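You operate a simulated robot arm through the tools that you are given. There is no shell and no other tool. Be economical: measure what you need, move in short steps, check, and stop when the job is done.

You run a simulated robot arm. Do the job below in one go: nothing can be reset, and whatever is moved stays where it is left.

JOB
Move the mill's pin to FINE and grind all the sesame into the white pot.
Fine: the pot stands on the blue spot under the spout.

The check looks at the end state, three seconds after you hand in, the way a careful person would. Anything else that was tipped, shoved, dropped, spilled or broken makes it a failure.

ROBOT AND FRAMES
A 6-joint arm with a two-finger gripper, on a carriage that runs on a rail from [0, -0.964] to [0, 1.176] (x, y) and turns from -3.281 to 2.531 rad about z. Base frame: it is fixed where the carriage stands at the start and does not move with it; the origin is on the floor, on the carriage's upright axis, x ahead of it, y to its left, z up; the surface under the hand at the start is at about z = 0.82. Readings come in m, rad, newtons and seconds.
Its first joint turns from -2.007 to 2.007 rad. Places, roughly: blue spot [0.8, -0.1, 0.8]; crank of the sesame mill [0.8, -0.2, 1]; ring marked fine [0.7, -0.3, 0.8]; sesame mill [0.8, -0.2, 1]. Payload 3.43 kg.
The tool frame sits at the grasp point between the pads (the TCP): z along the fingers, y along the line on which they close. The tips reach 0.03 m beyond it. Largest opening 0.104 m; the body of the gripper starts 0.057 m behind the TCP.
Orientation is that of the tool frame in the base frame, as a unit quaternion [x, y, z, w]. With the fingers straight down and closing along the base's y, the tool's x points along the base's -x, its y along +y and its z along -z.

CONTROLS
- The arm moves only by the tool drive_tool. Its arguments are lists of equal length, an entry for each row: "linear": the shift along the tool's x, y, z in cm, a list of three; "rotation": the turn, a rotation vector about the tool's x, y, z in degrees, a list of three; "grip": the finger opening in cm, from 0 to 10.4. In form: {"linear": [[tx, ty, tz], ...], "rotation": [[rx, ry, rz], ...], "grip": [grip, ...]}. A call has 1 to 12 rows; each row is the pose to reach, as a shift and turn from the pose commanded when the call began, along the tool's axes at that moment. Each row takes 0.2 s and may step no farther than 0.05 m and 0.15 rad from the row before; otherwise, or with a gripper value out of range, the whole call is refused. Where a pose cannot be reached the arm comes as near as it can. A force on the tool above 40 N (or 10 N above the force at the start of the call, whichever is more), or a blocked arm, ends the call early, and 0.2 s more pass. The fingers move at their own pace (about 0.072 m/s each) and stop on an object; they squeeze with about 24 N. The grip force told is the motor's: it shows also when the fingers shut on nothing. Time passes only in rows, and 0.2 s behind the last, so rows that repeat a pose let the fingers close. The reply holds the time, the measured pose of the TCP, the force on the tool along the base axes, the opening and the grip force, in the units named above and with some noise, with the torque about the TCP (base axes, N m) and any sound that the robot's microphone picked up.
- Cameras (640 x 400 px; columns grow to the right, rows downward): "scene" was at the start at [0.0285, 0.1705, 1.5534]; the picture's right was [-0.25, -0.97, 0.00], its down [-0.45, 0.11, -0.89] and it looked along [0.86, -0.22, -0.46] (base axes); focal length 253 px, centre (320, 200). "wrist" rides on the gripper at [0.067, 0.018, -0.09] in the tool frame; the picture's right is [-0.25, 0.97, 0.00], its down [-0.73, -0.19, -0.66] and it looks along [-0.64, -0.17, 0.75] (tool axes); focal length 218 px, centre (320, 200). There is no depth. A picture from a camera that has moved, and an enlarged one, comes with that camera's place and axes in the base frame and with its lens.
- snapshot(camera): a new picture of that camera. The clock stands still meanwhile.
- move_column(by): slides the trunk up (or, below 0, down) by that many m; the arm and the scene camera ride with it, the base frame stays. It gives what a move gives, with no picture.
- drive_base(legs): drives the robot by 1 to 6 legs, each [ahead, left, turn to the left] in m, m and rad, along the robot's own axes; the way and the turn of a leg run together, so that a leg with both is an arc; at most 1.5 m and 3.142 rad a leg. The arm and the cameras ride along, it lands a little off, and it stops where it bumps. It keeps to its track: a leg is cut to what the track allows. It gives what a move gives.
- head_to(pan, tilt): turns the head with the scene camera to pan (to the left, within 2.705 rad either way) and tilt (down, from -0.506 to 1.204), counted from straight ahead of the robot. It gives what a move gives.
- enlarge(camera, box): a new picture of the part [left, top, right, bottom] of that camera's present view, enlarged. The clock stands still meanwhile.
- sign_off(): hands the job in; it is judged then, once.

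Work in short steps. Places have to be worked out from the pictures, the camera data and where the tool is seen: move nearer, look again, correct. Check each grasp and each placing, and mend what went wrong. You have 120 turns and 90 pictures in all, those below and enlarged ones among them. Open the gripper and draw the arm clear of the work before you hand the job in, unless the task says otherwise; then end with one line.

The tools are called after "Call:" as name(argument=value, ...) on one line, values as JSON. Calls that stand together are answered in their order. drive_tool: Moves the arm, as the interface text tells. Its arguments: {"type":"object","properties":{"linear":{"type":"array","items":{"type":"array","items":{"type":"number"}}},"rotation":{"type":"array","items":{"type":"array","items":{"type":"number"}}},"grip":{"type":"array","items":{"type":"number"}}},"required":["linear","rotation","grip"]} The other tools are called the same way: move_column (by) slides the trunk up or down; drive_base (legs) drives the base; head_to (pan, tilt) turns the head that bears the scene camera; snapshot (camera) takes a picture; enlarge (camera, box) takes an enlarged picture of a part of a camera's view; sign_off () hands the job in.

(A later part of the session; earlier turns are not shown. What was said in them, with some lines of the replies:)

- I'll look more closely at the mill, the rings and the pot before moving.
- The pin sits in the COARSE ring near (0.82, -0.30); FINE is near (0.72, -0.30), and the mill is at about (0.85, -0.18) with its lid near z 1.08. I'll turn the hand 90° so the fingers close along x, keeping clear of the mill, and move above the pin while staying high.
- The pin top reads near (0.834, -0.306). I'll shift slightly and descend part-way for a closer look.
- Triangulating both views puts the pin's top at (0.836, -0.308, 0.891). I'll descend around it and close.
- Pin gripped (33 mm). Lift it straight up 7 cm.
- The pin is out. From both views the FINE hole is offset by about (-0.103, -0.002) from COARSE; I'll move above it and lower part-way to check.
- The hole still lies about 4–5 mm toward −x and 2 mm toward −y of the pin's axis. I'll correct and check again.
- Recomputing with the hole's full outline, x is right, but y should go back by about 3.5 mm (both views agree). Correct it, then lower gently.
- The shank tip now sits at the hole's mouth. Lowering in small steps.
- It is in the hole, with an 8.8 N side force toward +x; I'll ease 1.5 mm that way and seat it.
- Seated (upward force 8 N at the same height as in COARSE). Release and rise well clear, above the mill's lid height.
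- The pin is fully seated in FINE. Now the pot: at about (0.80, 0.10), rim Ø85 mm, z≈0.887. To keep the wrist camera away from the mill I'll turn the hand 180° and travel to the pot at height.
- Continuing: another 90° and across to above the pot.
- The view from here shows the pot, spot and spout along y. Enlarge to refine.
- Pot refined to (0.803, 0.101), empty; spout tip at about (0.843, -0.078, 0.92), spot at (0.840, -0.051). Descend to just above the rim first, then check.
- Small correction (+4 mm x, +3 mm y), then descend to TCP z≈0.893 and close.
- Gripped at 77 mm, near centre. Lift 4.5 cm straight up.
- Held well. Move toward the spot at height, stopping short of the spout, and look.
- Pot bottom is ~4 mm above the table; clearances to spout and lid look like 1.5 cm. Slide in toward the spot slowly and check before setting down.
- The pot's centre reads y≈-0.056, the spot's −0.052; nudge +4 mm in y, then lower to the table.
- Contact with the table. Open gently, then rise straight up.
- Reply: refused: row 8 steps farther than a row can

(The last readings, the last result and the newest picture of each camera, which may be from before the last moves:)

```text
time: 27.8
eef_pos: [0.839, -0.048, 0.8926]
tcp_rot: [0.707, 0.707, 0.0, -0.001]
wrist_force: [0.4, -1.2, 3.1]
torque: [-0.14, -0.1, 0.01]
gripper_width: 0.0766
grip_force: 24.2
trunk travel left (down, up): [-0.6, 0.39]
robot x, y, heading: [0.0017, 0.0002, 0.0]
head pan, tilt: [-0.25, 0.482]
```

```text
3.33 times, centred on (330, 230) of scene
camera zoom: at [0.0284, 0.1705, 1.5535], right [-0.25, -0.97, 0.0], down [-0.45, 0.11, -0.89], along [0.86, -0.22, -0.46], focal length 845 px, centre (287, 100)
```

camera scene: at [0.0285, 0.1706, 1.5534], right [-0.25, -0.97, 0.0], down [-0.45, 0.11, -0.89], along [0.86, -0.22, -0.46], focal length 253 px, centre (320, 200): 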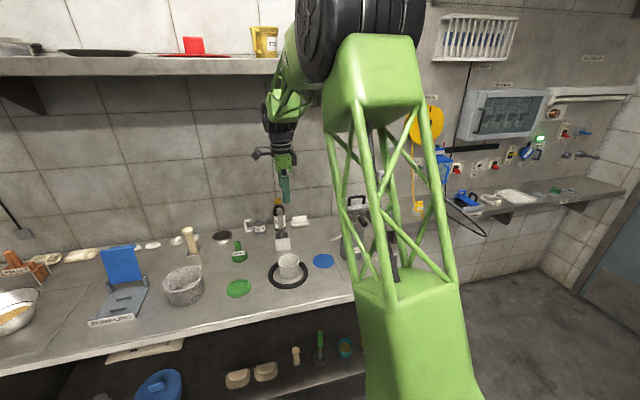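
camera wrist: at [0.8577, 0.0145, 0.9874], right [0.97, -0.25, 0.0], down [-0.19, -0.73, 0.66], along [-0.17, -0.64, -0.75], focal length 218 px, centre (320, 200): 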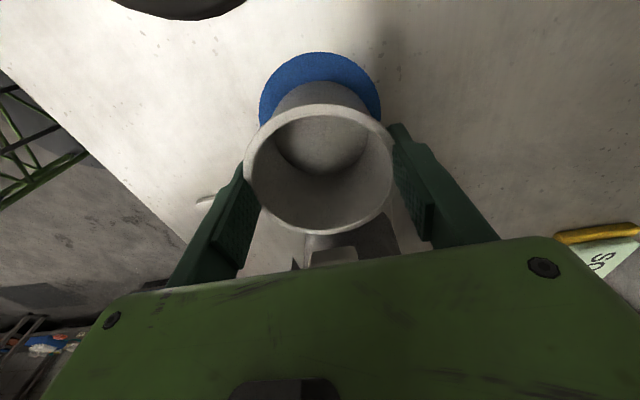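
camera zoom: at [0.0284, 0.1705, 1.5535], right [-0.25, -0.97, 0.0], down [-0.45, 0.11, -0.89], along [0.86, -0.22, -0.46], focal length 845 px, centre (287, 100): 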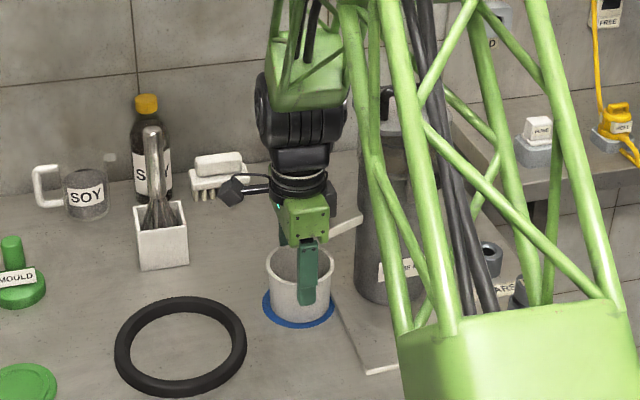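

The call was refused for step size; the pot looks centred on the spot. Repeat with smaller steps.

Call:
drive_tool(linear=[[0, 0, 0], [0, 0, 0], [0, 0, 0], [0, 0, -2], [0, 0, -5], [0.5, 0, -9], [1, 0, -13], [2, 0, -17], [3, 0, -21], [4, 0, -25], [5, 0, -29], [6, 0, -32]], rotation=[[0, 0, 0], [0, 0, 0], [0, 0, 0], [0, 0, 0], [0, 0, 0], [0, 0, 0], [0, 0, 0], [0, 0, 0], [0, 0, 0], [0, 0, 0], [0, 0, 0], [0, 0, 0]], grip=[9, 10.2, 10.2, 10.2, 10.2, 10.2, 10.2, 10.2, 10.2, 10.2, 10.2, 10.2])

Call:
enlarge(camera="wrist", box=[260, 40, 440, 250])

Call:
enlarge(camera="scene", box=[260, 170, 400, 290])

```text
time: 30.4
eef_pos: [0.8385, 0.011, 1.2099]
tcp_rot: [0.707, 0.708, 0.0, 0.0]
wrist_force: [0.3, -0.3, -0.3]
torque: [0.03, 0.01, 0.0]
gripper_width: 0.102
grip_force: 0.0
trunk travel left (down, up): [-0.6, 0.39]
robot x, y, heading: [0.0005, 0.0017, -0.001]
head pan, tilt: [-0.25, 0.482]
```

```text
1.90 times, centred on (350, 145) of wrist
camera zoom: at [0.8573, 0.0777, 1.3002], right [0.97, -0.25, 0.0], down [-0.19, -0.73, 0.66], along [-0.17, -0.64, -0.75], focal length 416 px, centre (263, 305)
```

zoom: 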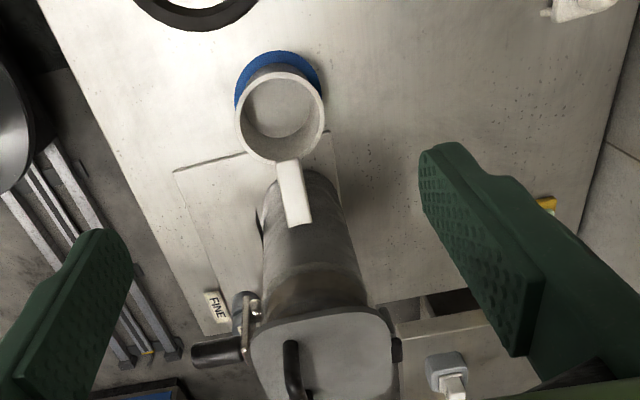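

```text
3.33 times, centred on (330, 230) of scene
camera zoom: at [0.0285, 0.1704, 1.5535], right [-0.25, -0.97, 0.0], down [-0.45, 0.11, -0.89], along [0.86, -0.22, -0.46], focal length 845 px, centre (287, 100)
```

zoom: 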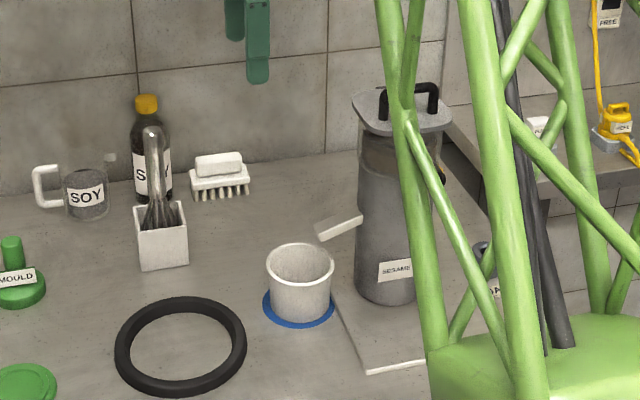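

The pot stands centred on the spot with the spout just over its rim. Next, the crank: its knob sticks out toward −x at about (0.745–0.785, -0.18, 1.046). I'll back off to in front of the mill and turn the hand back.

Call:
drive_tool(linear=[[-1.6, -2, 0], [-3.2, -4, 0], [-4.8, -6, 0], [-6.4, -8, 0], [-8, -10, 0], [-9.6, -12, 0], [-11.2, -14, 0], [-12.8, -16, 0], [-14.4, -18, 0], [-16, -20, 0], [-17.6, -22, 0], [-19, -23.8, 0]], rotation=[[0, 0, -7.5], [0, 0, -15], [0, 0, -22.5], [0, 0, -30], [0, 0, -37.5], [0, 0, -45], [0, 0, -52.5], [0, 0, -60], [0, 0, -67.5], [0, 0, -75], [0, 0, -82.5], [0, 0, -90]], grip=[6, 6, 6, 6, 6, 6, 6, 6, 6, 6, 6, 6])

```text
time: 33.0
eef_pos: [0.6043, -0.178, 1.2105]
tcp_rot: [-0.001, 1.0, 0.0, -0.001]
wrist_force: [-0.5, 0.3, 0.2]
torque: [-0.01, 0.03, 0.01]
gripper_width: 0.0598
grip_force: 0.0
trunk travel left (down, up): [-0.6, 0.39]
robot x, y, heading: [0.0006, -0.0024, -0.004]
head pan, tilt: [-0.25, 0.482]
```

Now pitch the hand 45° forward (about tool y, −45°) while lowering to about z 1.06, then look at the crank.

Call:
drive_tool(linear=[[0, 0, 2.5], [0, 0, 5], [0, 0, 7.5], [0, 0, 10], [0, 0, 12.5], [0, 0, 15], [0, 0, 15]], rotation=[[0, -7.5, 0], [0, -15, 0], [0, -22.5, 0], [0, -30, 0], [0, -37.5, 0], [0, -45, 0], [0, -45, 0]], grip=[6, 6, 6, 6, 6, 6, 6])

Call:
snapshot(camera="wrist")

Call:
enlarge(camera="scene", box=[290, 170, 410, 270])

```text
time: 34.8
eef_pos: [0.5812, -0.1386, 1.0509]
tcp_rot: [-0.094, 0.934, 0.07, 0.337]
wrist_force: [-1.1, 0.6, 0.0]
torque: [0.01, -0.01, -0.01]
gripper_width: 0.06
grip_force: 0.0
out of reach, approached as far as the arm can: row 4, 5
trunk travel left (down, up): [-0.6, 0.39]
robot x, y, heading: [0.0, -0.0003, 0.003]
head pan, tilt: [-0.25, 0.482]
stopped in row 7: the arm was blocked; the commanded pose is now the measured one
```

```text
49 pictures are left
camera wrist: at [0.4717, -0.1464, 1.0759], right [-0.03, 0.97, 0.23], down [0.19, -0.22, 0.96], along [0.98, 0.07, -0.18], focal length 218 px, centre (320, 200)
```

wrist: 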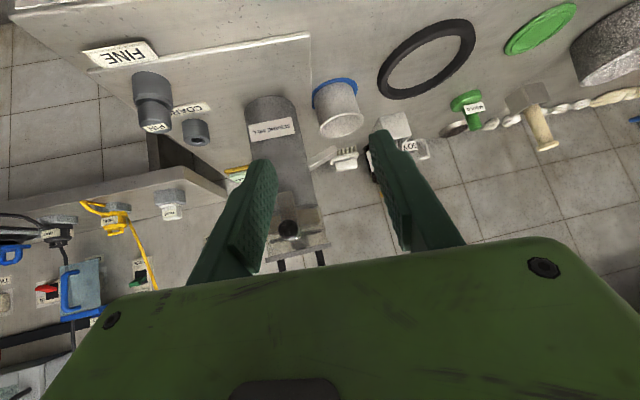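

```text
4.00 times, centred on (350, 220) of scene
camera zoom: at [0.0281, 0.1708, 1.5535], right [-0.25, -0.97, 0.0], down [-0.45, 0.11, -0.89], along [0.86, -0.22, -0.46], focal length 1014 px, centre (200, 120)
```

zoom: 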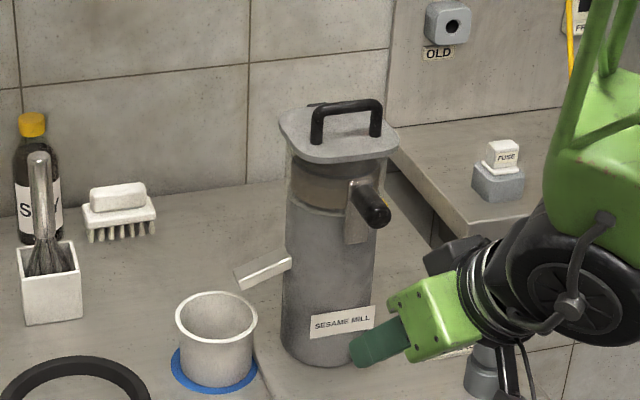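

The arm folded to its limit there (too close to its axis). Move outward to about (0.67, -0.18, 1.12), restoring a clean 45° pitch.

Call:
drive_tool(linear=[[-2.7, -1.35, -0.15], [-5.4, -2.7, -0.3], [-8.1, -4.05, -0.45], [-10.8, -5.4, -0.57], [-10.8, -5.4, -0.57]], rotation=[[2.9, -1.3, 1.7], [5.8, -2.6, 3.4], [8.7, -4, 5.2], [11.6, -5.3, 6.9], [11.6, -5.3, 6.9]], grip=[6, 6, 6, 6, 6])

Call:
snapshot(camera="wrist")

```text
time: 36.0
eef_pos: [0.6708, -0.1784, 1.1198]
tcp_rot: [0.0, 0.924, 0.0, 0.383]
wrist_force: [0.2, 1.2, 0.4]
torque: [-0.01, -0.01, -0.02]
gripper_width: 0.06
grip_force: 0.1
trunk travel left (down, up): [-0.6, 0.39]
robot x, y, heading: [-0.0033, -0.001, 0.004]
head pan, tilt: [-0.25, 0.482]
```

```text
47 pictures are left
camera wrist: at [0.5609, -0.16, 1.1351], right [0.18, 0.97, 0.18], down [0.05, -0.19, 0.98], along [0.98, -0.17, -0.08], focal length 218 px, centre (320, 200)
```

wrist: 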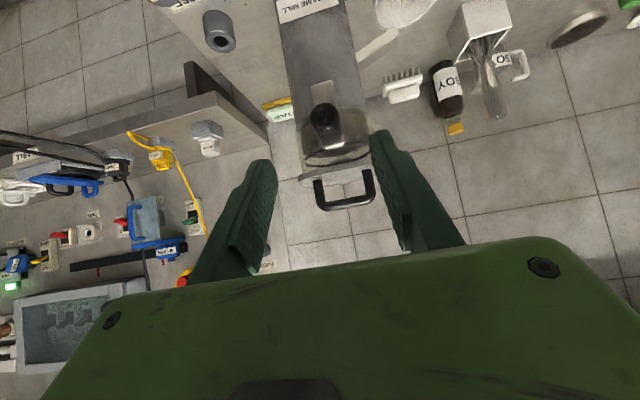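

Pose is clean and the crank is in view (picture upside down). Enlarge it.

Call:
enlarge(camera="wrist", box=[270, 40, 390, 210])

Call:
enlarge(camera="scene", box=[320, 180, 400, 260])

```text
2.35 times, centred on (330, 125) of wrist
camera zoom: at [0.5609, -0.16, 1.1351], right [0.18, 0.97, 0.18], down [0.05, -0.19, 0.98], along [0.98, -0.17, -0.08], focal length 514 px, centre (296, 376)
```

zoom: 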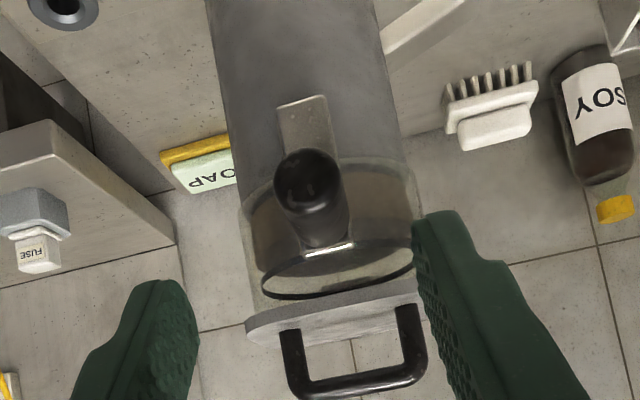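

```text
5.00 times, centred on (360, 220) of scene
camera zoom: at [0.0286, 0.1706, 1.5534], right [-0.25, -0.97, 0.0], down [-0.45, 0.11, -0.89], along [0.86, -0.22, -0.46], focal length 1267 px, centre (120, 100)
```

zoom: 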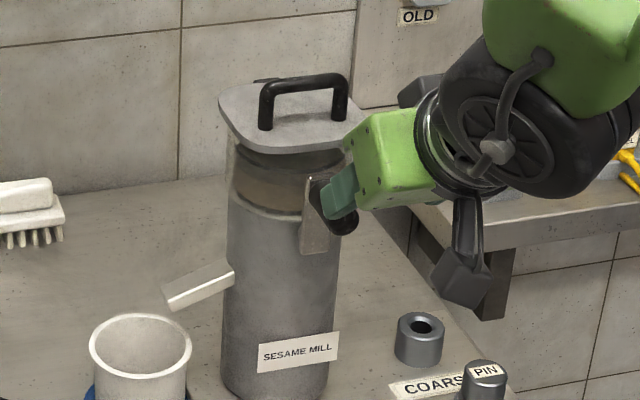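

Knob axis: y≈-0.173, z≈1.056, x from 0.735 to 0.785; hub near z 1.003. Approach along the fingers to TCP (0.750, -0.1735, 1.056), stopping first to check.

Call:
drive_tool(linear=[[-0.3, 0.15, 3], [-0.6, 0.3, 6], [-0.9, 0.45, 8.5], [-0.9, 0.45, 10.1], [-0.9, 0.45, 10.1]], rotation=[[0, 0, 0], [0, 0, 0], [0, 0, 0], [0, 0, 0], [0, 0, 0]], grip=[6, 6, 6, 6, 6])

Call:
enlarge(camera="wrist", box=[220, 20, 420, 210])

Call:
enlarge(camera="scene", box=[320, 180, 400, 260])

```text
time: 37.2
eef_pos: [0.7501, -0.1745, 1.0546]
tcp_rot: [0.0, 0.924, 0.0, 0.383]
wrist_force: [-0.4, 0.5, 0.2]
torque: [0.02, -0.03, 0.0]
gripper_width: 0.0601
grip_force: 0.0
trunk travel left (down, up): [-0.6, 0.39]
robot x, y, heading: [0.0, -0.0021, -0.002]
head pan, tilt: [-0.25, 0.482]
```

```text
2.11 times, centred on (320, 115) of wrist
camera zoom: at [0.639, -0.1562, 1.0698], right [0.18, 0.97, 0.18], down [0.05, -0.19, 0.98], along [0.98, -0.17, -0.08], focal length 460 px, centre (320, 379)
```

zoom: 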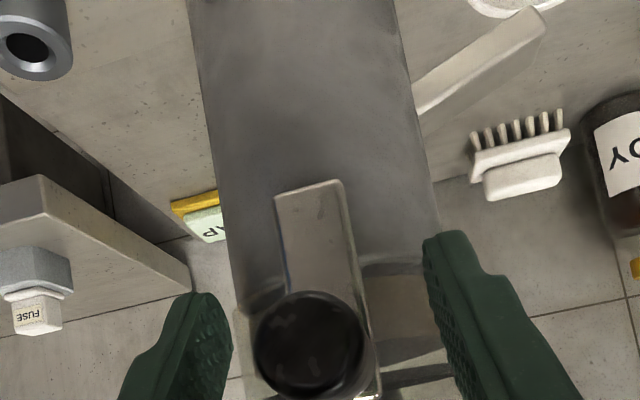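

```text
5.00 times, centred on (360, 220) of scene
camera zoom: at [0.0289, 0.1705, 1.5534], right [-0.25, -0.97, 0.0], down [-0.45, 0.11, -0.89], along [0.86, -0.22, -0.46], focal length 1267 px, centre (120, 100)
```

zoom: 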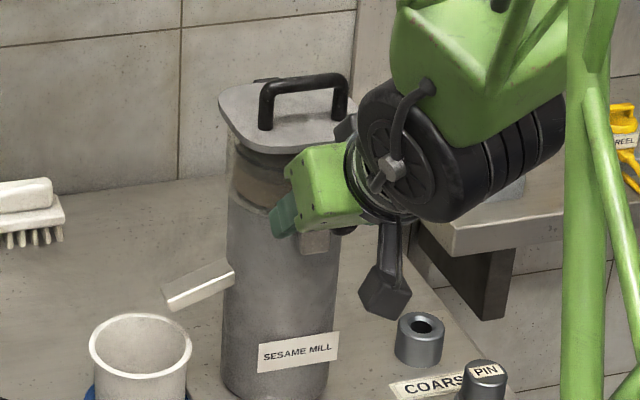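

Well aligned: knob axis (y -0.175, z 1.054), TCP matches. Close on the knob.

Call:
drive_tool(linear=[[0, 0, 0], [0, 0, 0], [0, 0, 0], [0, 0, 0]], rotation=[[0, 0, 0], [0, 0, 0], [0, 0, 0], [0, 0, 0]], grip=[4, 2, 1.5, 1.5])

```text
time: 38.2
eef_pos: [0.7487, -0.1742, 1.0541]
tcp_rot: [0.0, 0.924, 0.0, 0.383]
wrist_force: [3.4, -1.5, -0.2]
torque: [0.01, -0.12, 0.8]
gripper_width: 0.0234
grip_force: 45.2
trunk travel left (down, up): [-0.6, 0.39]
robot x, y, heading: [0.0022, 0.0004, 0.001]
head pan, tilt: [-0.25, 0.482]
```

Grip is firm. Try a small clockwise (seen from the robot) arc of 30° with an assumed radius of 5.1 cm and read the forces.

Call:
drive_tool(linear=[[0.055, -0.886, 0.055], [0.217, -1.744, 0.217], [0.483, -2.55, 0.483], [0.483, -2.55, 0.483]], rotation=[[0, 0, 0], [0, 0, 0], [0, 0, 0], [0, 0, 0]], grip=[1.5, 1.5, 1.5, 1.5])

Call:
enlarge(camera="wrist", box=[220, 20, 420, 210])

```text
time: 39.2
eef_pos: [0.7481, -0.1999, 1.0487]
tcp_rot: [0.0, 0.924, 0.0, 0.383]
wrist_force: [-7.2, 0.9, 1.2]
torque: [0.06, -0.43, 1.42]
gripper_width: 0.0234
grip_force: 45.0
trunk travel left (down, up): [-0.6, 0.39]
robot x, y, heading: [0.0044, -0.001, 0.001]
head pan, tilt: [-0.25, 0.482]
```

```text
2.11 times, centred on (320, 115) of wrist
camera zoom: at [0.6384, -0.1813, 1.064], right [0.18, 0.97, 0.18], down [0.05, -0.19, 0.98], along [0.98, -0.17, -0.08], focal length 460 px, centre (320, 379)
```

zoom: 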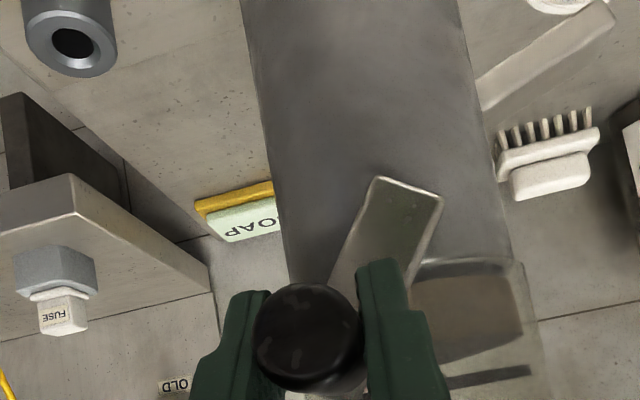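

The crank turns about its lower end as expected, with low force. Continue 180° more.

Call:
drive_tool(linear=[[0.573, -1.056, 0.573], [1.32, -1.867, 1.32], [2.189, -2.376, 2.189], [3.123, -2.55, 3.123], [4.056, -2.376, 4.056], [4.925, -1.867, 4.925], [5.672, -1.056, 5.672], [6.245, 0, 6.245], [6.605, 1.23, 6.605], [6.728, 2.55, 6.728], [6.605, 3.87, 6.605], [6.245, 5.1, 6.245]], rotation=[[0, 0, 0], [0, 0, 0], [0, 0, 0], [0, 0, 0], [0, 0, 0], [0, 0, 0], [0, 0, 0], [0, 0, 0], [0, 0, 0], [0, 0, 0], [0, 0, 0], [0, 0, 0]], grip=[1.5, 1.5, 1.5, 1.5, 1.5, 1.5, 1.5, 1.5, 1.5, 1.5, 1.5, 1.5])

Call:
enlarge(camera="wrist", box=[220, 20, 420, 210])

Call:
enlarge(camera="scene", box=[300, 180, 400, 270])

```text
time: 40.4
eef_pos: [0.7495, -0.2178, 0.9955]
tcp_rot: [-0.002, 0.923, 0.0, 0.385]
wrist_force: [-3.8, 20.8, 7.8]
torque: [0.07, 0.11, -0.35]
gripper_width: 0.0249
grip_force: 9.1
trunk travel left (down, up): [-0.6, 0.39]
robot x, y, heading: [-0.0005, 0.0026, -0.002]
head pan, tilt: [-0.25, 0.482]
stopped in row 5: the force on the tool passed its limit at 101 N (the readings are from after the stop); the commanded pose is now the measured one
```

```text
2.11 times, centred on (320, 115) of wrist
camera zoom: at [0.6394, -0.2007, 1.0112], right [0.17, 0.97, 0.18], down [0.05, -0.19, 0.98], along [0.98, -0.16, -0.08], focal length 460 px, centre (320, 379)
```

zoom: 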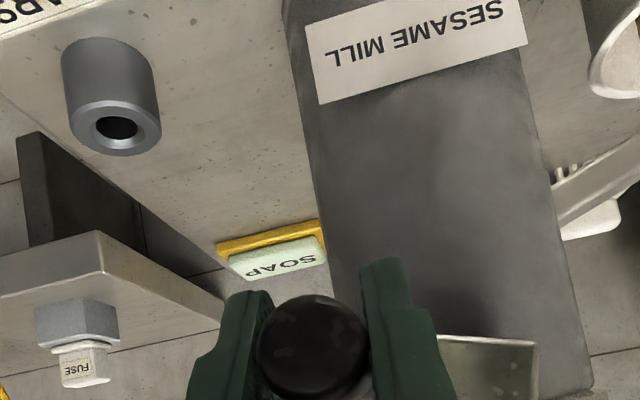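

```text
4.44 times, centred on (350, 225) of scene
camera zoom: at [0.0275, 0.1728, 1.5532], right [-0.24, -0.97, 0.0], down [-0.45, 0.11, -0.89], along [0.86, -0.22, -0.46], focal length 1126 px, centre (187, 89)
```

zoom: 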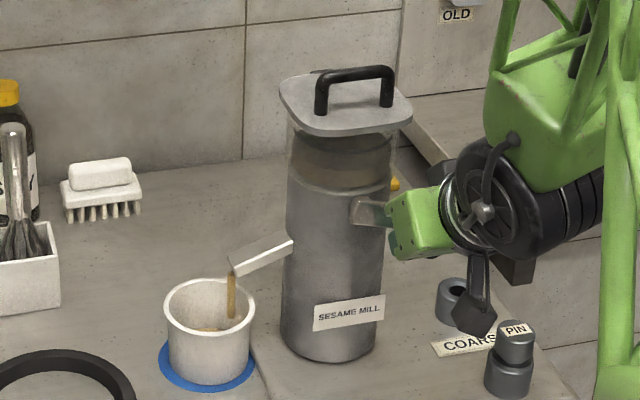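

Powder is falling from the spout into the pot. The force stop came because the true radius is smaller: fitting the points gives a hub at (y -0.1745, z 1.0085) and r≈4.5 cm; the knob is now at ~107°. Continue on the refitted circle for 90°.

Call:
drive_tool(linear=[[0, 0, 0], [0.753, 0.495, 0.753], [1.391, 1.248, 1.391], [1.868, 2.209, 1.868], [2.154, 3.312, 2.154], [2.227, 4.482, 2.227], [2.085, 5.639, 2.085]], rotation=[[0, 0, 0], [0, 0, 0], [0, 0, 0], [0, 0, 0], [0, 0, 0], [0, 0, 0], [0, 0, 0]], grip=[1.5, 1.5, 1.5, 1.5, 1.5, 1.5, 1.5])

Call:
enlarge(camera="wrist", box=[220, 20, 420, 210])

```text
time: 42.0
eef_pos: [0.7503, -0.1625, 0.9681]
tcp_rot: [-0.003, 0.922, 0.001, 0.386]
wrist_force: [-1.6, 0.1, 7.3]
torque: [-0.04, 0.06, 0.3]
gripper_width: 0.0257
grip_force: 26.5
trunk travel left (down, up): [-0.6, 0.39]
robot x, y, heading: [0.0033, 0.0005, 0.004]
head pan, tilt: [-0.25, 0.482]
```

```text
2.11 times, centred on (320, 115) of wrist
camera zoom: at [0.6393, -0.1464, 0.9823], right [0.17, 0.97, 0.18], down [0.05, -0.19, 0.98], along [0.98, -0.16, -0.08], focal length 460 px, centre (320, 379)
```

zoom: 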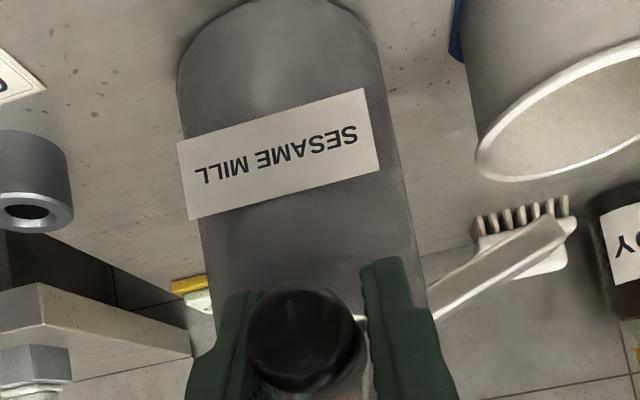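

Knob reads at 192°, r≈4.45 cm: the fit holds. Go on around past the top.

Call:
drive_tool(linear=[[-0.35, 1.066, -0.35], [-0.882, 1.967, -0.882], [-1.562, 2.642, -1.562], [-2.342, 3.046, -2.342], [-3.169, 3.15, -3.169], [-3.987, 2.948, -3.987], [-4.74, 2.454, -4.74], [-5.377, 1.701, -5.377], [-5.855, 0.739, -5.855], [-6.14, -0.364, -6.14], [-6.215, -1.534, -6.215]], rotation=[[0, 0, 0], [0, 0, 0], [0, 0, 0], [0, 0, 0], [0, 0, 0], [0, 0, 0], [0, 0, 0], [0, 0, 0], [0, 0, 0], [0, 0, 0], [0, 0, 0]], grip=[1.5, 1.5, 1.5, 1.5, 1.5, 1.5, 1.5, 1.5, 1.5, 1.5, 1.5])

Call:
snapshot(camera="wrist")

Call:
enlarge(camera="scene", box=[300, 180, 400, 270])

```text
time: 43.3
eef_pos: [0.7473, -0.1306, 1.0153]
tcp_rot: [-0.003, 0.924, 0.002, 0.382]
wrist_force: [1.8, 5.2, -4.3]
torque: [0.19, -0.44, -1.15]
gripper_width: 0.0235
grip_force: 45.0
trunk travel left (down, up): [-0.6, 0.39]
robot x, y, heading: [0.002, 0.0003, 0.004]
head pan, tilt: [-0.25, 0.482]
stopped in row 6: the force on the tool passed its limit at 65 N (the readings are from after the stop); the commanded pose is now the measured one
```

```text
38 pictures are left
camera wrist: at [0.6381, -0.1122, 1.0308], right [0.17, 0.97, 0.18], down [0.05, -0.19, 0.98], along [0.98, -0.16, -0.09], focal length 218 px, centre (320, 200)
```

wrist: 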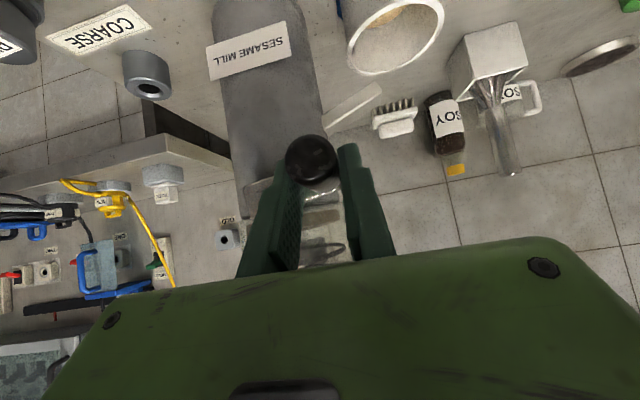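

```text
4.44 times, centred on (350, 225) of scene
camera zoom: at [0.028, 0.1721, 1.5536], right [-0.24, -0.97, 0.0], down [-0.45, 0.11, -0.89], along [0.86, -0.22, -0.46], focal length 1126 px, centre (187, 89)
```

zoom: 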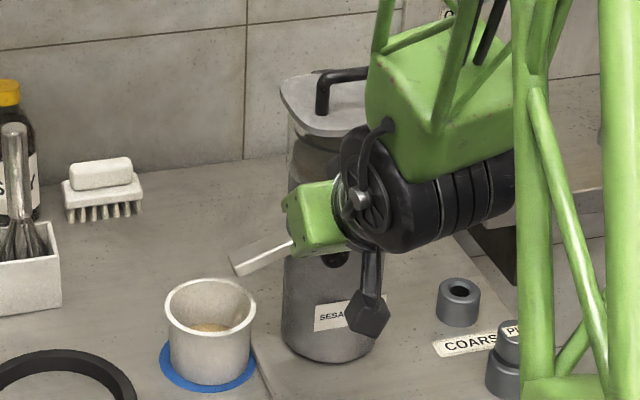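

The powder is landing in the pot, but at ~262° the knob slipped in the pads (it sits 13 mm below the TCP) and the force limit tripped — I was likely turning too fast for the resistance. Re-centre the grip on the knob.

Call:
drive_tool(linear=[[0, 0, 0], [0, 0, 0], [0.45, 0.1, 0.45], [0.87, 0.12, 0.87], [0.87, 0.12, 0.87], [0.87, 0.12, 0.87], [0.87, 0.12, 0.87]], rotation=[[0, 0, 0], [0, 0, 0], [0, 0, 0], [0, 0, 0], [0, 0, 0], [0, 0, 0], [0, 0, 0]], grip=[4, 4, 4, 4, 4, 1.5, 1.5])

Call:
snapshot(camera="wrist")

```text
time: 44.2
eef_pos: [0.7472, -0.131, 1.0087]
tcp_rot: [-0.003, 0.924, 0.002, 0.382]
wrist_force: [-17.3, -0.9, 5.6]
torque: [-0.25, 0.05, -0.4]
gripper_width: 0.0374
grip_force: 0.1
trunk travel left (down, up): [-0.6, 0.39]
robot x, y, heading: [-0.0047, 0.0012, 0.007]
head pan, tilt: [-0.25, 0.482]
stopped in row 4: the force on the tool passed its limit at 93 N (the readings are from after the stop); the commanded pose is now the measured one
```

```text
36 pictures are left
camera wrist: at [0.6364, -0.1139, 1.0248], right [0.17, 0.97, 0.18], down [0.05, -0.19, 0.98], along [0.98, -0.16, -0.09], focal length 218 px, centre (320, 200)
```

wrist: 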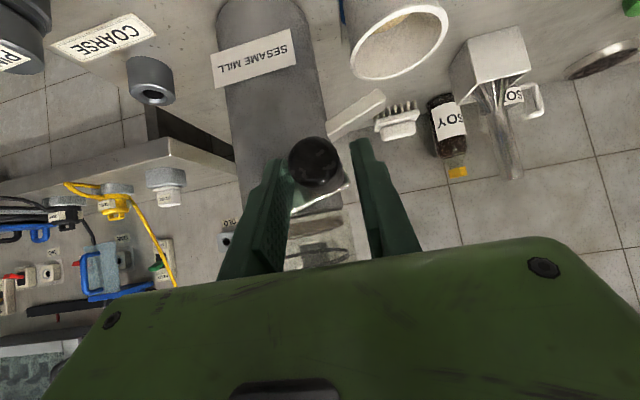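

The fingertip bumped the crank plate (−x push): that also explains both earlier stops. Back off along −x to TCP x≈0.731 and hold the knob nearer the tips (TCP ~1 cm above the knob axis), then close.

Call:
drive_tool(linear=[[0.5, 0.1, -0.6], [1.06, 0.2, -1.2], [1.06, 0.2, -1.2], [1.06, 0.2, -1.2], [1.06, 0.2, -1.2], [1.06, 0.2, -1.2]], rotation=[[0, 0, 0], [0, 0, 0], [0, 0, 0], [0, 0, 0], [0, 0, 0], [0, 0, 0]], grip=[4, 4, 4, 1.5, 1.5, 1.5])

Call:
enlarge(camera="wrist", box=[220, 60, 420, 250])

Call:
enlarge(camera="scene", box=[300, 180, 400, 270])

```text
time: 45.6
eef_pos: [0.7328, -0.1297, 1.0105]
tcp_rot: [-0.002, 0.924, 0.002, 0.382]
wrist_force: [7.9, -13.9, 3.1]
torque: [-0.17, -0.68, -1.03]
gripper_width: 0.0232
grip_force: 44.4
trunk travel left (down, up): [-0.6, 0.39]
robot x, y, heading: [-0.0004, 0.0012, -0.005]
head pan, tilt: [-0.25, 0.482]
```

```text
2.11 times, centred on (320, 155) of wrist
camera zoom: at [0.6218, -0.1126, 1.026], right [0.17, 0.97, 0.18], down [0.05, -0.19, 0.98], along [0.98, -0.16, -0.08], focal length 460 px, centre (320, 295)
```

zoom: 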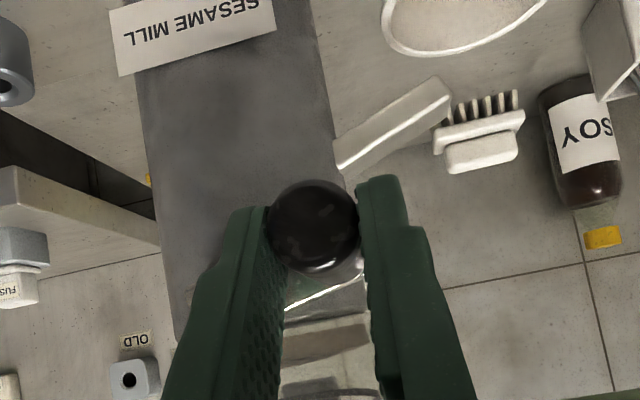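

```text
4.44 times, centred on (350, 225) of scene
camera zoom: at [0.0283, 0.1705, 1.5536], right [-0.24, -0.97, 0.0], down [-0.45, 0.11, -0.89], along [0.86, -0.22, -0.46], focal length 1126 px, centre (187, 89)
```

zoom: 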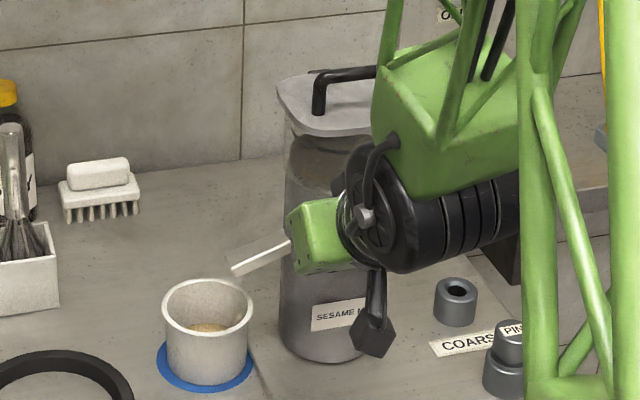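

Grip re-made with the knob near the tips and the plate clear. Continue upward over the top at 10° per row.

Call:
drive_tool(linear=[[-0.556, 0.102, -0.556], [-1.116, 0.066, -1.116], [-1.663, -0.107, -1.663], [-2.181, -0.412, -2.181], [-2.653, -0.839, -2.653], [-3.066, -1.376, -3.066], [-3.407, -2.006, -3.407], [-3.665, -2.71, -3.665], [-3.833, -3.467, -3.833], [-3.905, -4.253, -3.905], [-3.879, -5.046, -3.879], [-3.757, -5.82, -3.757]], rotation=[[0, 0, 0], [0, 0, 0], [0, 0, 0], [0, 0, 0], [0, 0, 0], [0, 0, 0], [0, 0, 0], [0, 0, 0], [0, 0, 0], [0, 0, 0], [0, 0, 0], [0, 0, 0]], grip=[1.5, 1.5, 1.5, 1.5, 1.5, 1.5, 1.5, 1.5, 1.5, 1.5, 1.5, 1.5])

Call:
enlarge(camera="wrist", box=[220, 60, 420, 250])

```text
time: 47.2
eef_pos: [0.731, -0.1438, 1.0598]
tcp_rot: [-0.006, 0.923, 0.002, 0.385]
wrist_force: [-4.6, 7.8, 8.8]
torque: [0.16, 0.08, -0.29]
gripper_width: 0.0228
grip_force: 45.0
trunk travel left (down, up): [-0.6, 0.39]
robot x, y, heading: [0.0021, -0.0003, 0.009]
head pan, tilt: [-0.25, 0.482]
stopped in row 8: the force on the tool passed its limit at 57 N (the readings are from after the stop); the commanded pose is now the measured one
```

```text
2.11 times, centred on (320, 155) of wrist
camera zoom: at [0.6214, -0.1268, 1.075], right [0.16, 0.97, 0.18], down [0.05, -0.19, 0.98], along [0.99, -0.15, -0.08], focal length 460 px, centre (320, 295)
```

zoom: 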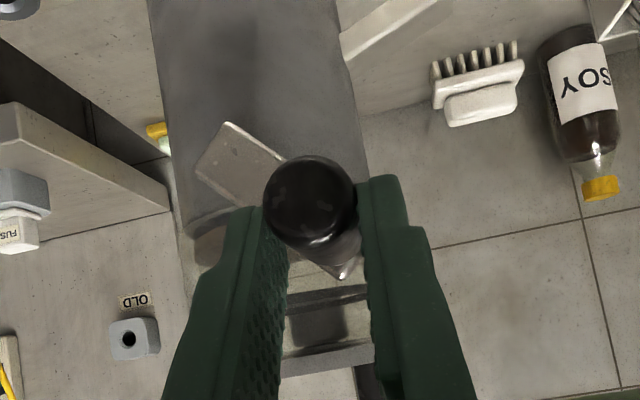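

The knob slipped again toward the tips and a 57 N pull tripped, at ~317°. I'll re-grip with the knob deeper and turn more slowly (5° per row), reading the force.

Call:
drive_tool(linear=[[0, 0, 0], [0.25, 0.05, 0.4], [0.52, 0.1, 0.8], [0.52, 0.1, 0.8], [0.52, 0.1, 0.8], [0.52, 0.1, 0.8], [0.34, -0.2, 0.62], [0.175, -0.525, 0.455], [0.033, -0.867, 0.313], [-0.088, -1.225, 0.192], [-0.187, -1.597, 0.093]], rotation=[[0, 0, 0], [0, 0, 0], [0, 0, 0], [0, 0, 0], [0, 0, 0], [0, 0, 0], [0, 0, 0], [0, 0, 0], [0, 0, 0], [0, 0, 0], [0, 0, 0]], grip=[3.2, 3.2, 3.2, 1.5, 1.5, 1.5, 1.5, 1.5, 1.5, 1.5, 1.5])

Call:
enlarge(camera="wrist", box=[220, 60, 420, 250])

```text
time: 49.6
eef_pos: [0.7351, -0.161, 1.0603]
tcp_rot: [-0.006, 0.923, 0.003, 0.385]
wrist_force: [6.7, 6.0, 3.1]
torque: [0.22, -0.22, -1.22]
gripper_width: 0.0229
grip_force: 44.3
trunk travel left (down, up): [-0.6, 0.39]
robot x, y, heading: [-0.0002, 0.0022, 0.002]
head pan, tilt: [-0.25, 0.482]
```

```text
2.11 times, centred on (320, 155) of wrist
camera zoom: at [0.6241, -0.1444, 1.0751], right [0.17, 0.97, 0.18], down [0.05, -0.19, 0.98], along [0.98, -0.15, -0.08], focal length 460 px, centre (320, 295)
```

zoom: 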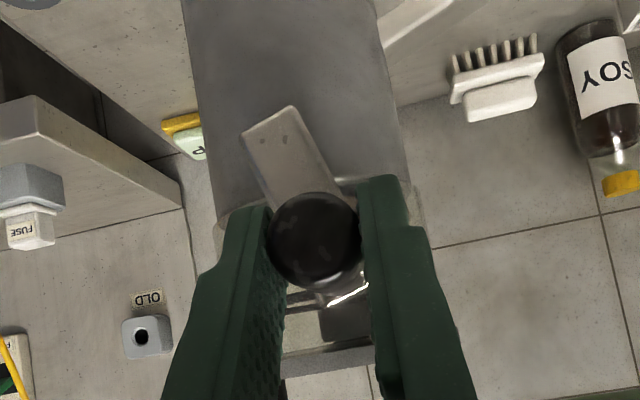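

Slow turning works with no slip (knob at ~343°). Continue over the top at 6° per row.

Call:
drive_tool(linear=[[-0.087, -0.46, -0.087], [-0.14, -0.93, -0.14], [-0.157, -1.406, -0.157], [-0.14, -1.881, -0.14], [-0.087, -2.352, -0.087], [0, -2.812, 0], [0.121, -3.256, 0.121], [0.274, -3.681, 0.274], [0.457, -4.08, 0.457], [0.669, -4.45, 0.669], [0.907, -4.787, 0.907], [1.169, -5.087, 1.169]], rotation=[[0, 0, 0], [0, 0, 0], [0, 0, 0], [0, 0, 0], [0, 0, 0], [0, 0, 0], [0, 0, 0], [0, 0, 0], [0, 0, 0], [0, 0, 0], [0, 0, 0], [0, 0, 0]], grip=[1.5, 1.5, 1.5, 1.5, 1.5, 1.5, 1.5, 1.5, 1.5, 1.5, 1.5, 1.5])

Call:
enlarge(camera="scene", box=[300, 180, 400, 270])

```text
time: 52.2
eef_pos: [0.7344, -0.2098, 1.0427]
tcp_rot: [-0.006, 0.924, 0.003, 0.383]
wrist_force: [-8.4, 12.3, 3.8]
torque: [0.52, 0.42, -0.96]
gripper_width: 0.0237
grip_force: 45.2
trunk travel left (down, up): [-0.6, 0.39]
robot x, y, heading: [0.0014, 0.0013, 0.005]
head pan, tilt: [-0.25, 0.482]
```

```text
4.44 times, centred on (350, 225) of scene
camera zoom: at [0.0268, 0.1729, 1.5533], right [-0.24, -0.97, 0.0], down [-0.45, 0.11, -0.89], along [0.86, -0.21, -0.46], focal length 1126 px, centre (187, 89)
```

zoom: 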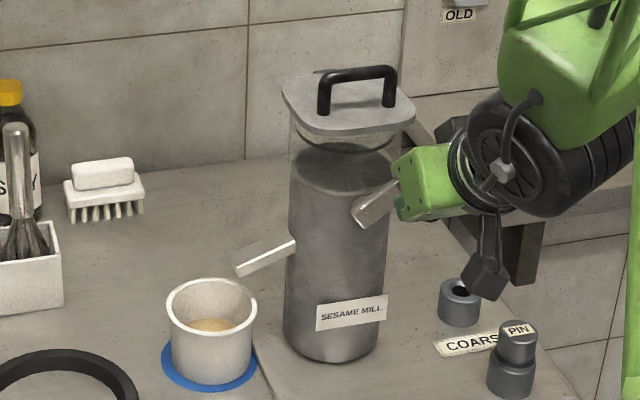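

The glass hopper looks empty now. Zoom in on it and on the pot.

Call:
enlarge(camera="scene", box=[335, 190, 385, 225])

Call:
enlarge(camera="scene", box=[305, 225, 365, 270])

```text
11.43 times, centred on (360, 208) of scene
camera zoom: at [0.0268, 0.1729, 1.5533], right [-0.24, -0.97, 0.0], down [-0.45, 0.11, -0.89], along [0.86, -0.21, -0.46], focal length 2896 px, centre (-137, 114)
```

zoom: 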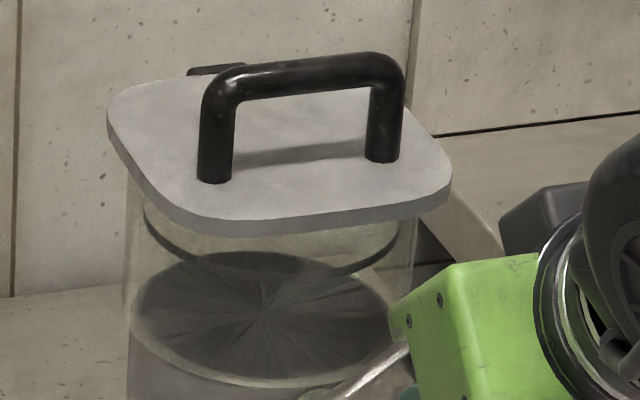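

```text
8.89 times, centred on (335, 248) of scene
camera zoom: at [0.0268, 0.1729, 1.5533], right [-0.24, -0.97, 0.0], down [-0.45, 0.11, -0.89], along [0.86, -0.21, -0.46], focal length 2252 px, centre (187, -222)
```

zoom: 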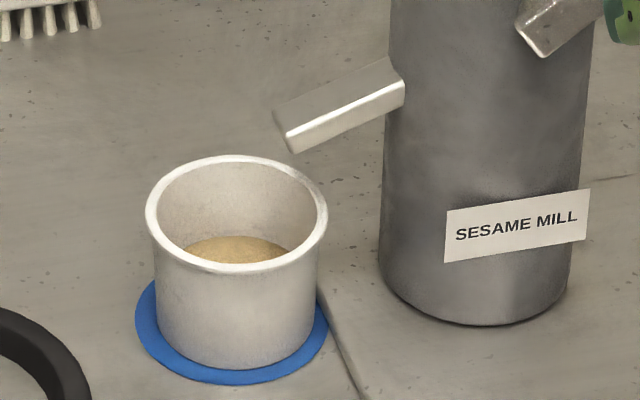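

The hopper is empty, ground sesame is in the pot, nothing spilled. To be sure nothing is left in the grinder I'll turn another 36° and see whether anything still falls.

Call:
drive_tool(linear=[[0.283, -0.259, 0.283], [0.583, -0.475, 0.583], [0.897, -0.647, 0.897], [1.222, -0.769, 1.222], [1.555, -0.844, 1.555], [1.891, -0.869, 1.891]], rotation=[[0, 0, 0], [0, 0, 0], [0, 0, 0], [0, 0, 0], [0, 0, 0], [0, 0, 0]], grip=[1.5, 1.5, 1.5, 1.5, 1.5, 1.5])

Call:
enlarge(camera="scene", box=[300, 180, 400, 270])

```text
time: 53.6
eef_pos: [0.7351, -0.219, 1.0152]
tcp_rot: [-0.006, 0.923, 0.002, 0.384]
wrist_force: [-8.2, 23.4, 7.3]
torque: [0.51, 0.66, -0.87]
gripper_width: 0.024
grip_force: 45.0
trunk travel left (down, up): [-0.6, 0.39]
robot x, y, heading: [-0.0044, 0.0009, 0.007]
head pan, tilt: [-0.25, 0.482]
```

```text
4.44 times, centred on (350, 225) of scene
camera zoom: at [0.0266, 0.1736, 1.5533], right [-0.24, -0.97, 0.0], down [-0.45, 0.11, -0.89], along [0.86, -0.21, -0.46], focal length 1126 px, centre (187, 89)
```

zoom: 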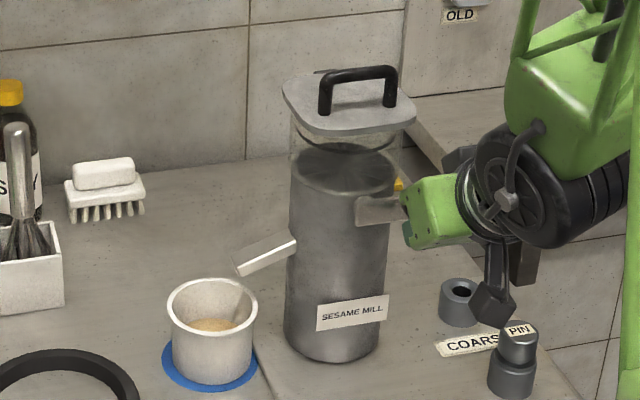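

Nothing more falls; the mill is empty. Release the knob and back away up and out.

Call:
drive_tool(linear=[[0, 0.2, 0], [0, 0.2, 0], [0, 0.2, -2], [0, 0.2, -4.5], [0, 0.2, -7], [-2.5, 0.2, -9.5], [-5, 0.2, -12], [-7.5, 0.2, -14.5], [-10, 0.2, -17]], rotation=[[0, 0, 0], [0, 0, 0], [0, 0, 0], [0, 0, 0], [0, 0, 0], [0, 0, 0], [0, 0, 0], [0, 0, 0], [0, 0, 0]], grip=[4, 4.5, 4.5, 4.5, 4.5, 4.5, 4.5, 4.5, 4.5])

Call:
enlarge(camera="scene", box=[260, 170, 420, 290])

Call:
snapshot(camera="wrist")

```text
time: 55.6
eef_pos: [0.6859, -0.2194, 1.2053]
tcp_rot: [-0.006, 0.923, 0.004, 0.384]
wrist_force: [-0.4, 0.0, -0.5]
torque: [0.04, -0.02, -0.02]
gripper_width: 0.0451
grip_force: 0.1
trunk travel left (down, up): [-0.6, 0.39]
robot x, y, heading: [-0.0025, 0.0047, 0.001]
head pan, tilt: [-0.25, 0.482]
```

```text
3.33 times, centred on (340, 230) of scene
camera zoom: at [0.0279, 0.1719, 1.5534], right [-0.24, -0.97, 0.0], down [-0.45, 0.11, -0.89], along [0.86, -0.21, -0.46], focal length 845 px, centre (253, 100)
```

zoom: 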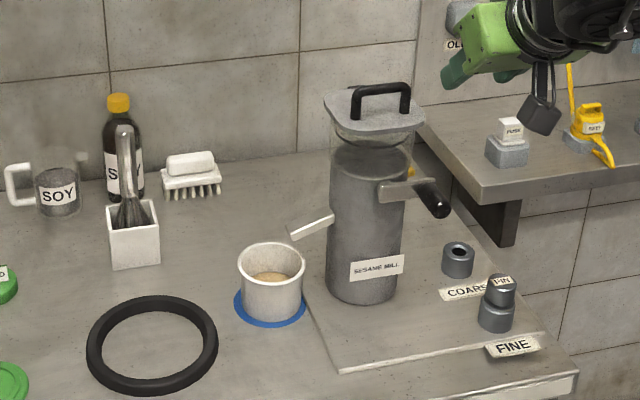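

```text
26 pictures are left
camera wrist: at [0.575, -0.2024, 1.2213], right [0.17, 0.97, 0.18], down [0.05, -0.19, 0.98], along [0.98, -0.15, -0.08], focal length 218 px, centre (320, 200)
```

wrist: 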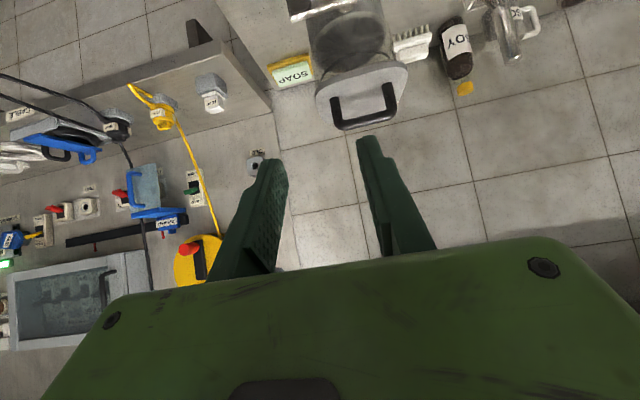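

The pin is in FINE, the hopper is empty, the ground sesame is in the pot on the blue spot, and the arm is clear with the gripper open. Handing in.

Call:
sign_off()

```text
The job is handed in.
```

The mill's pin is seated in FINE, and the sesame is ground into the white pot on the blue spot. The glass hopper is empty, nothing more fell on a last part-turn of the crank, and I saw no spills.
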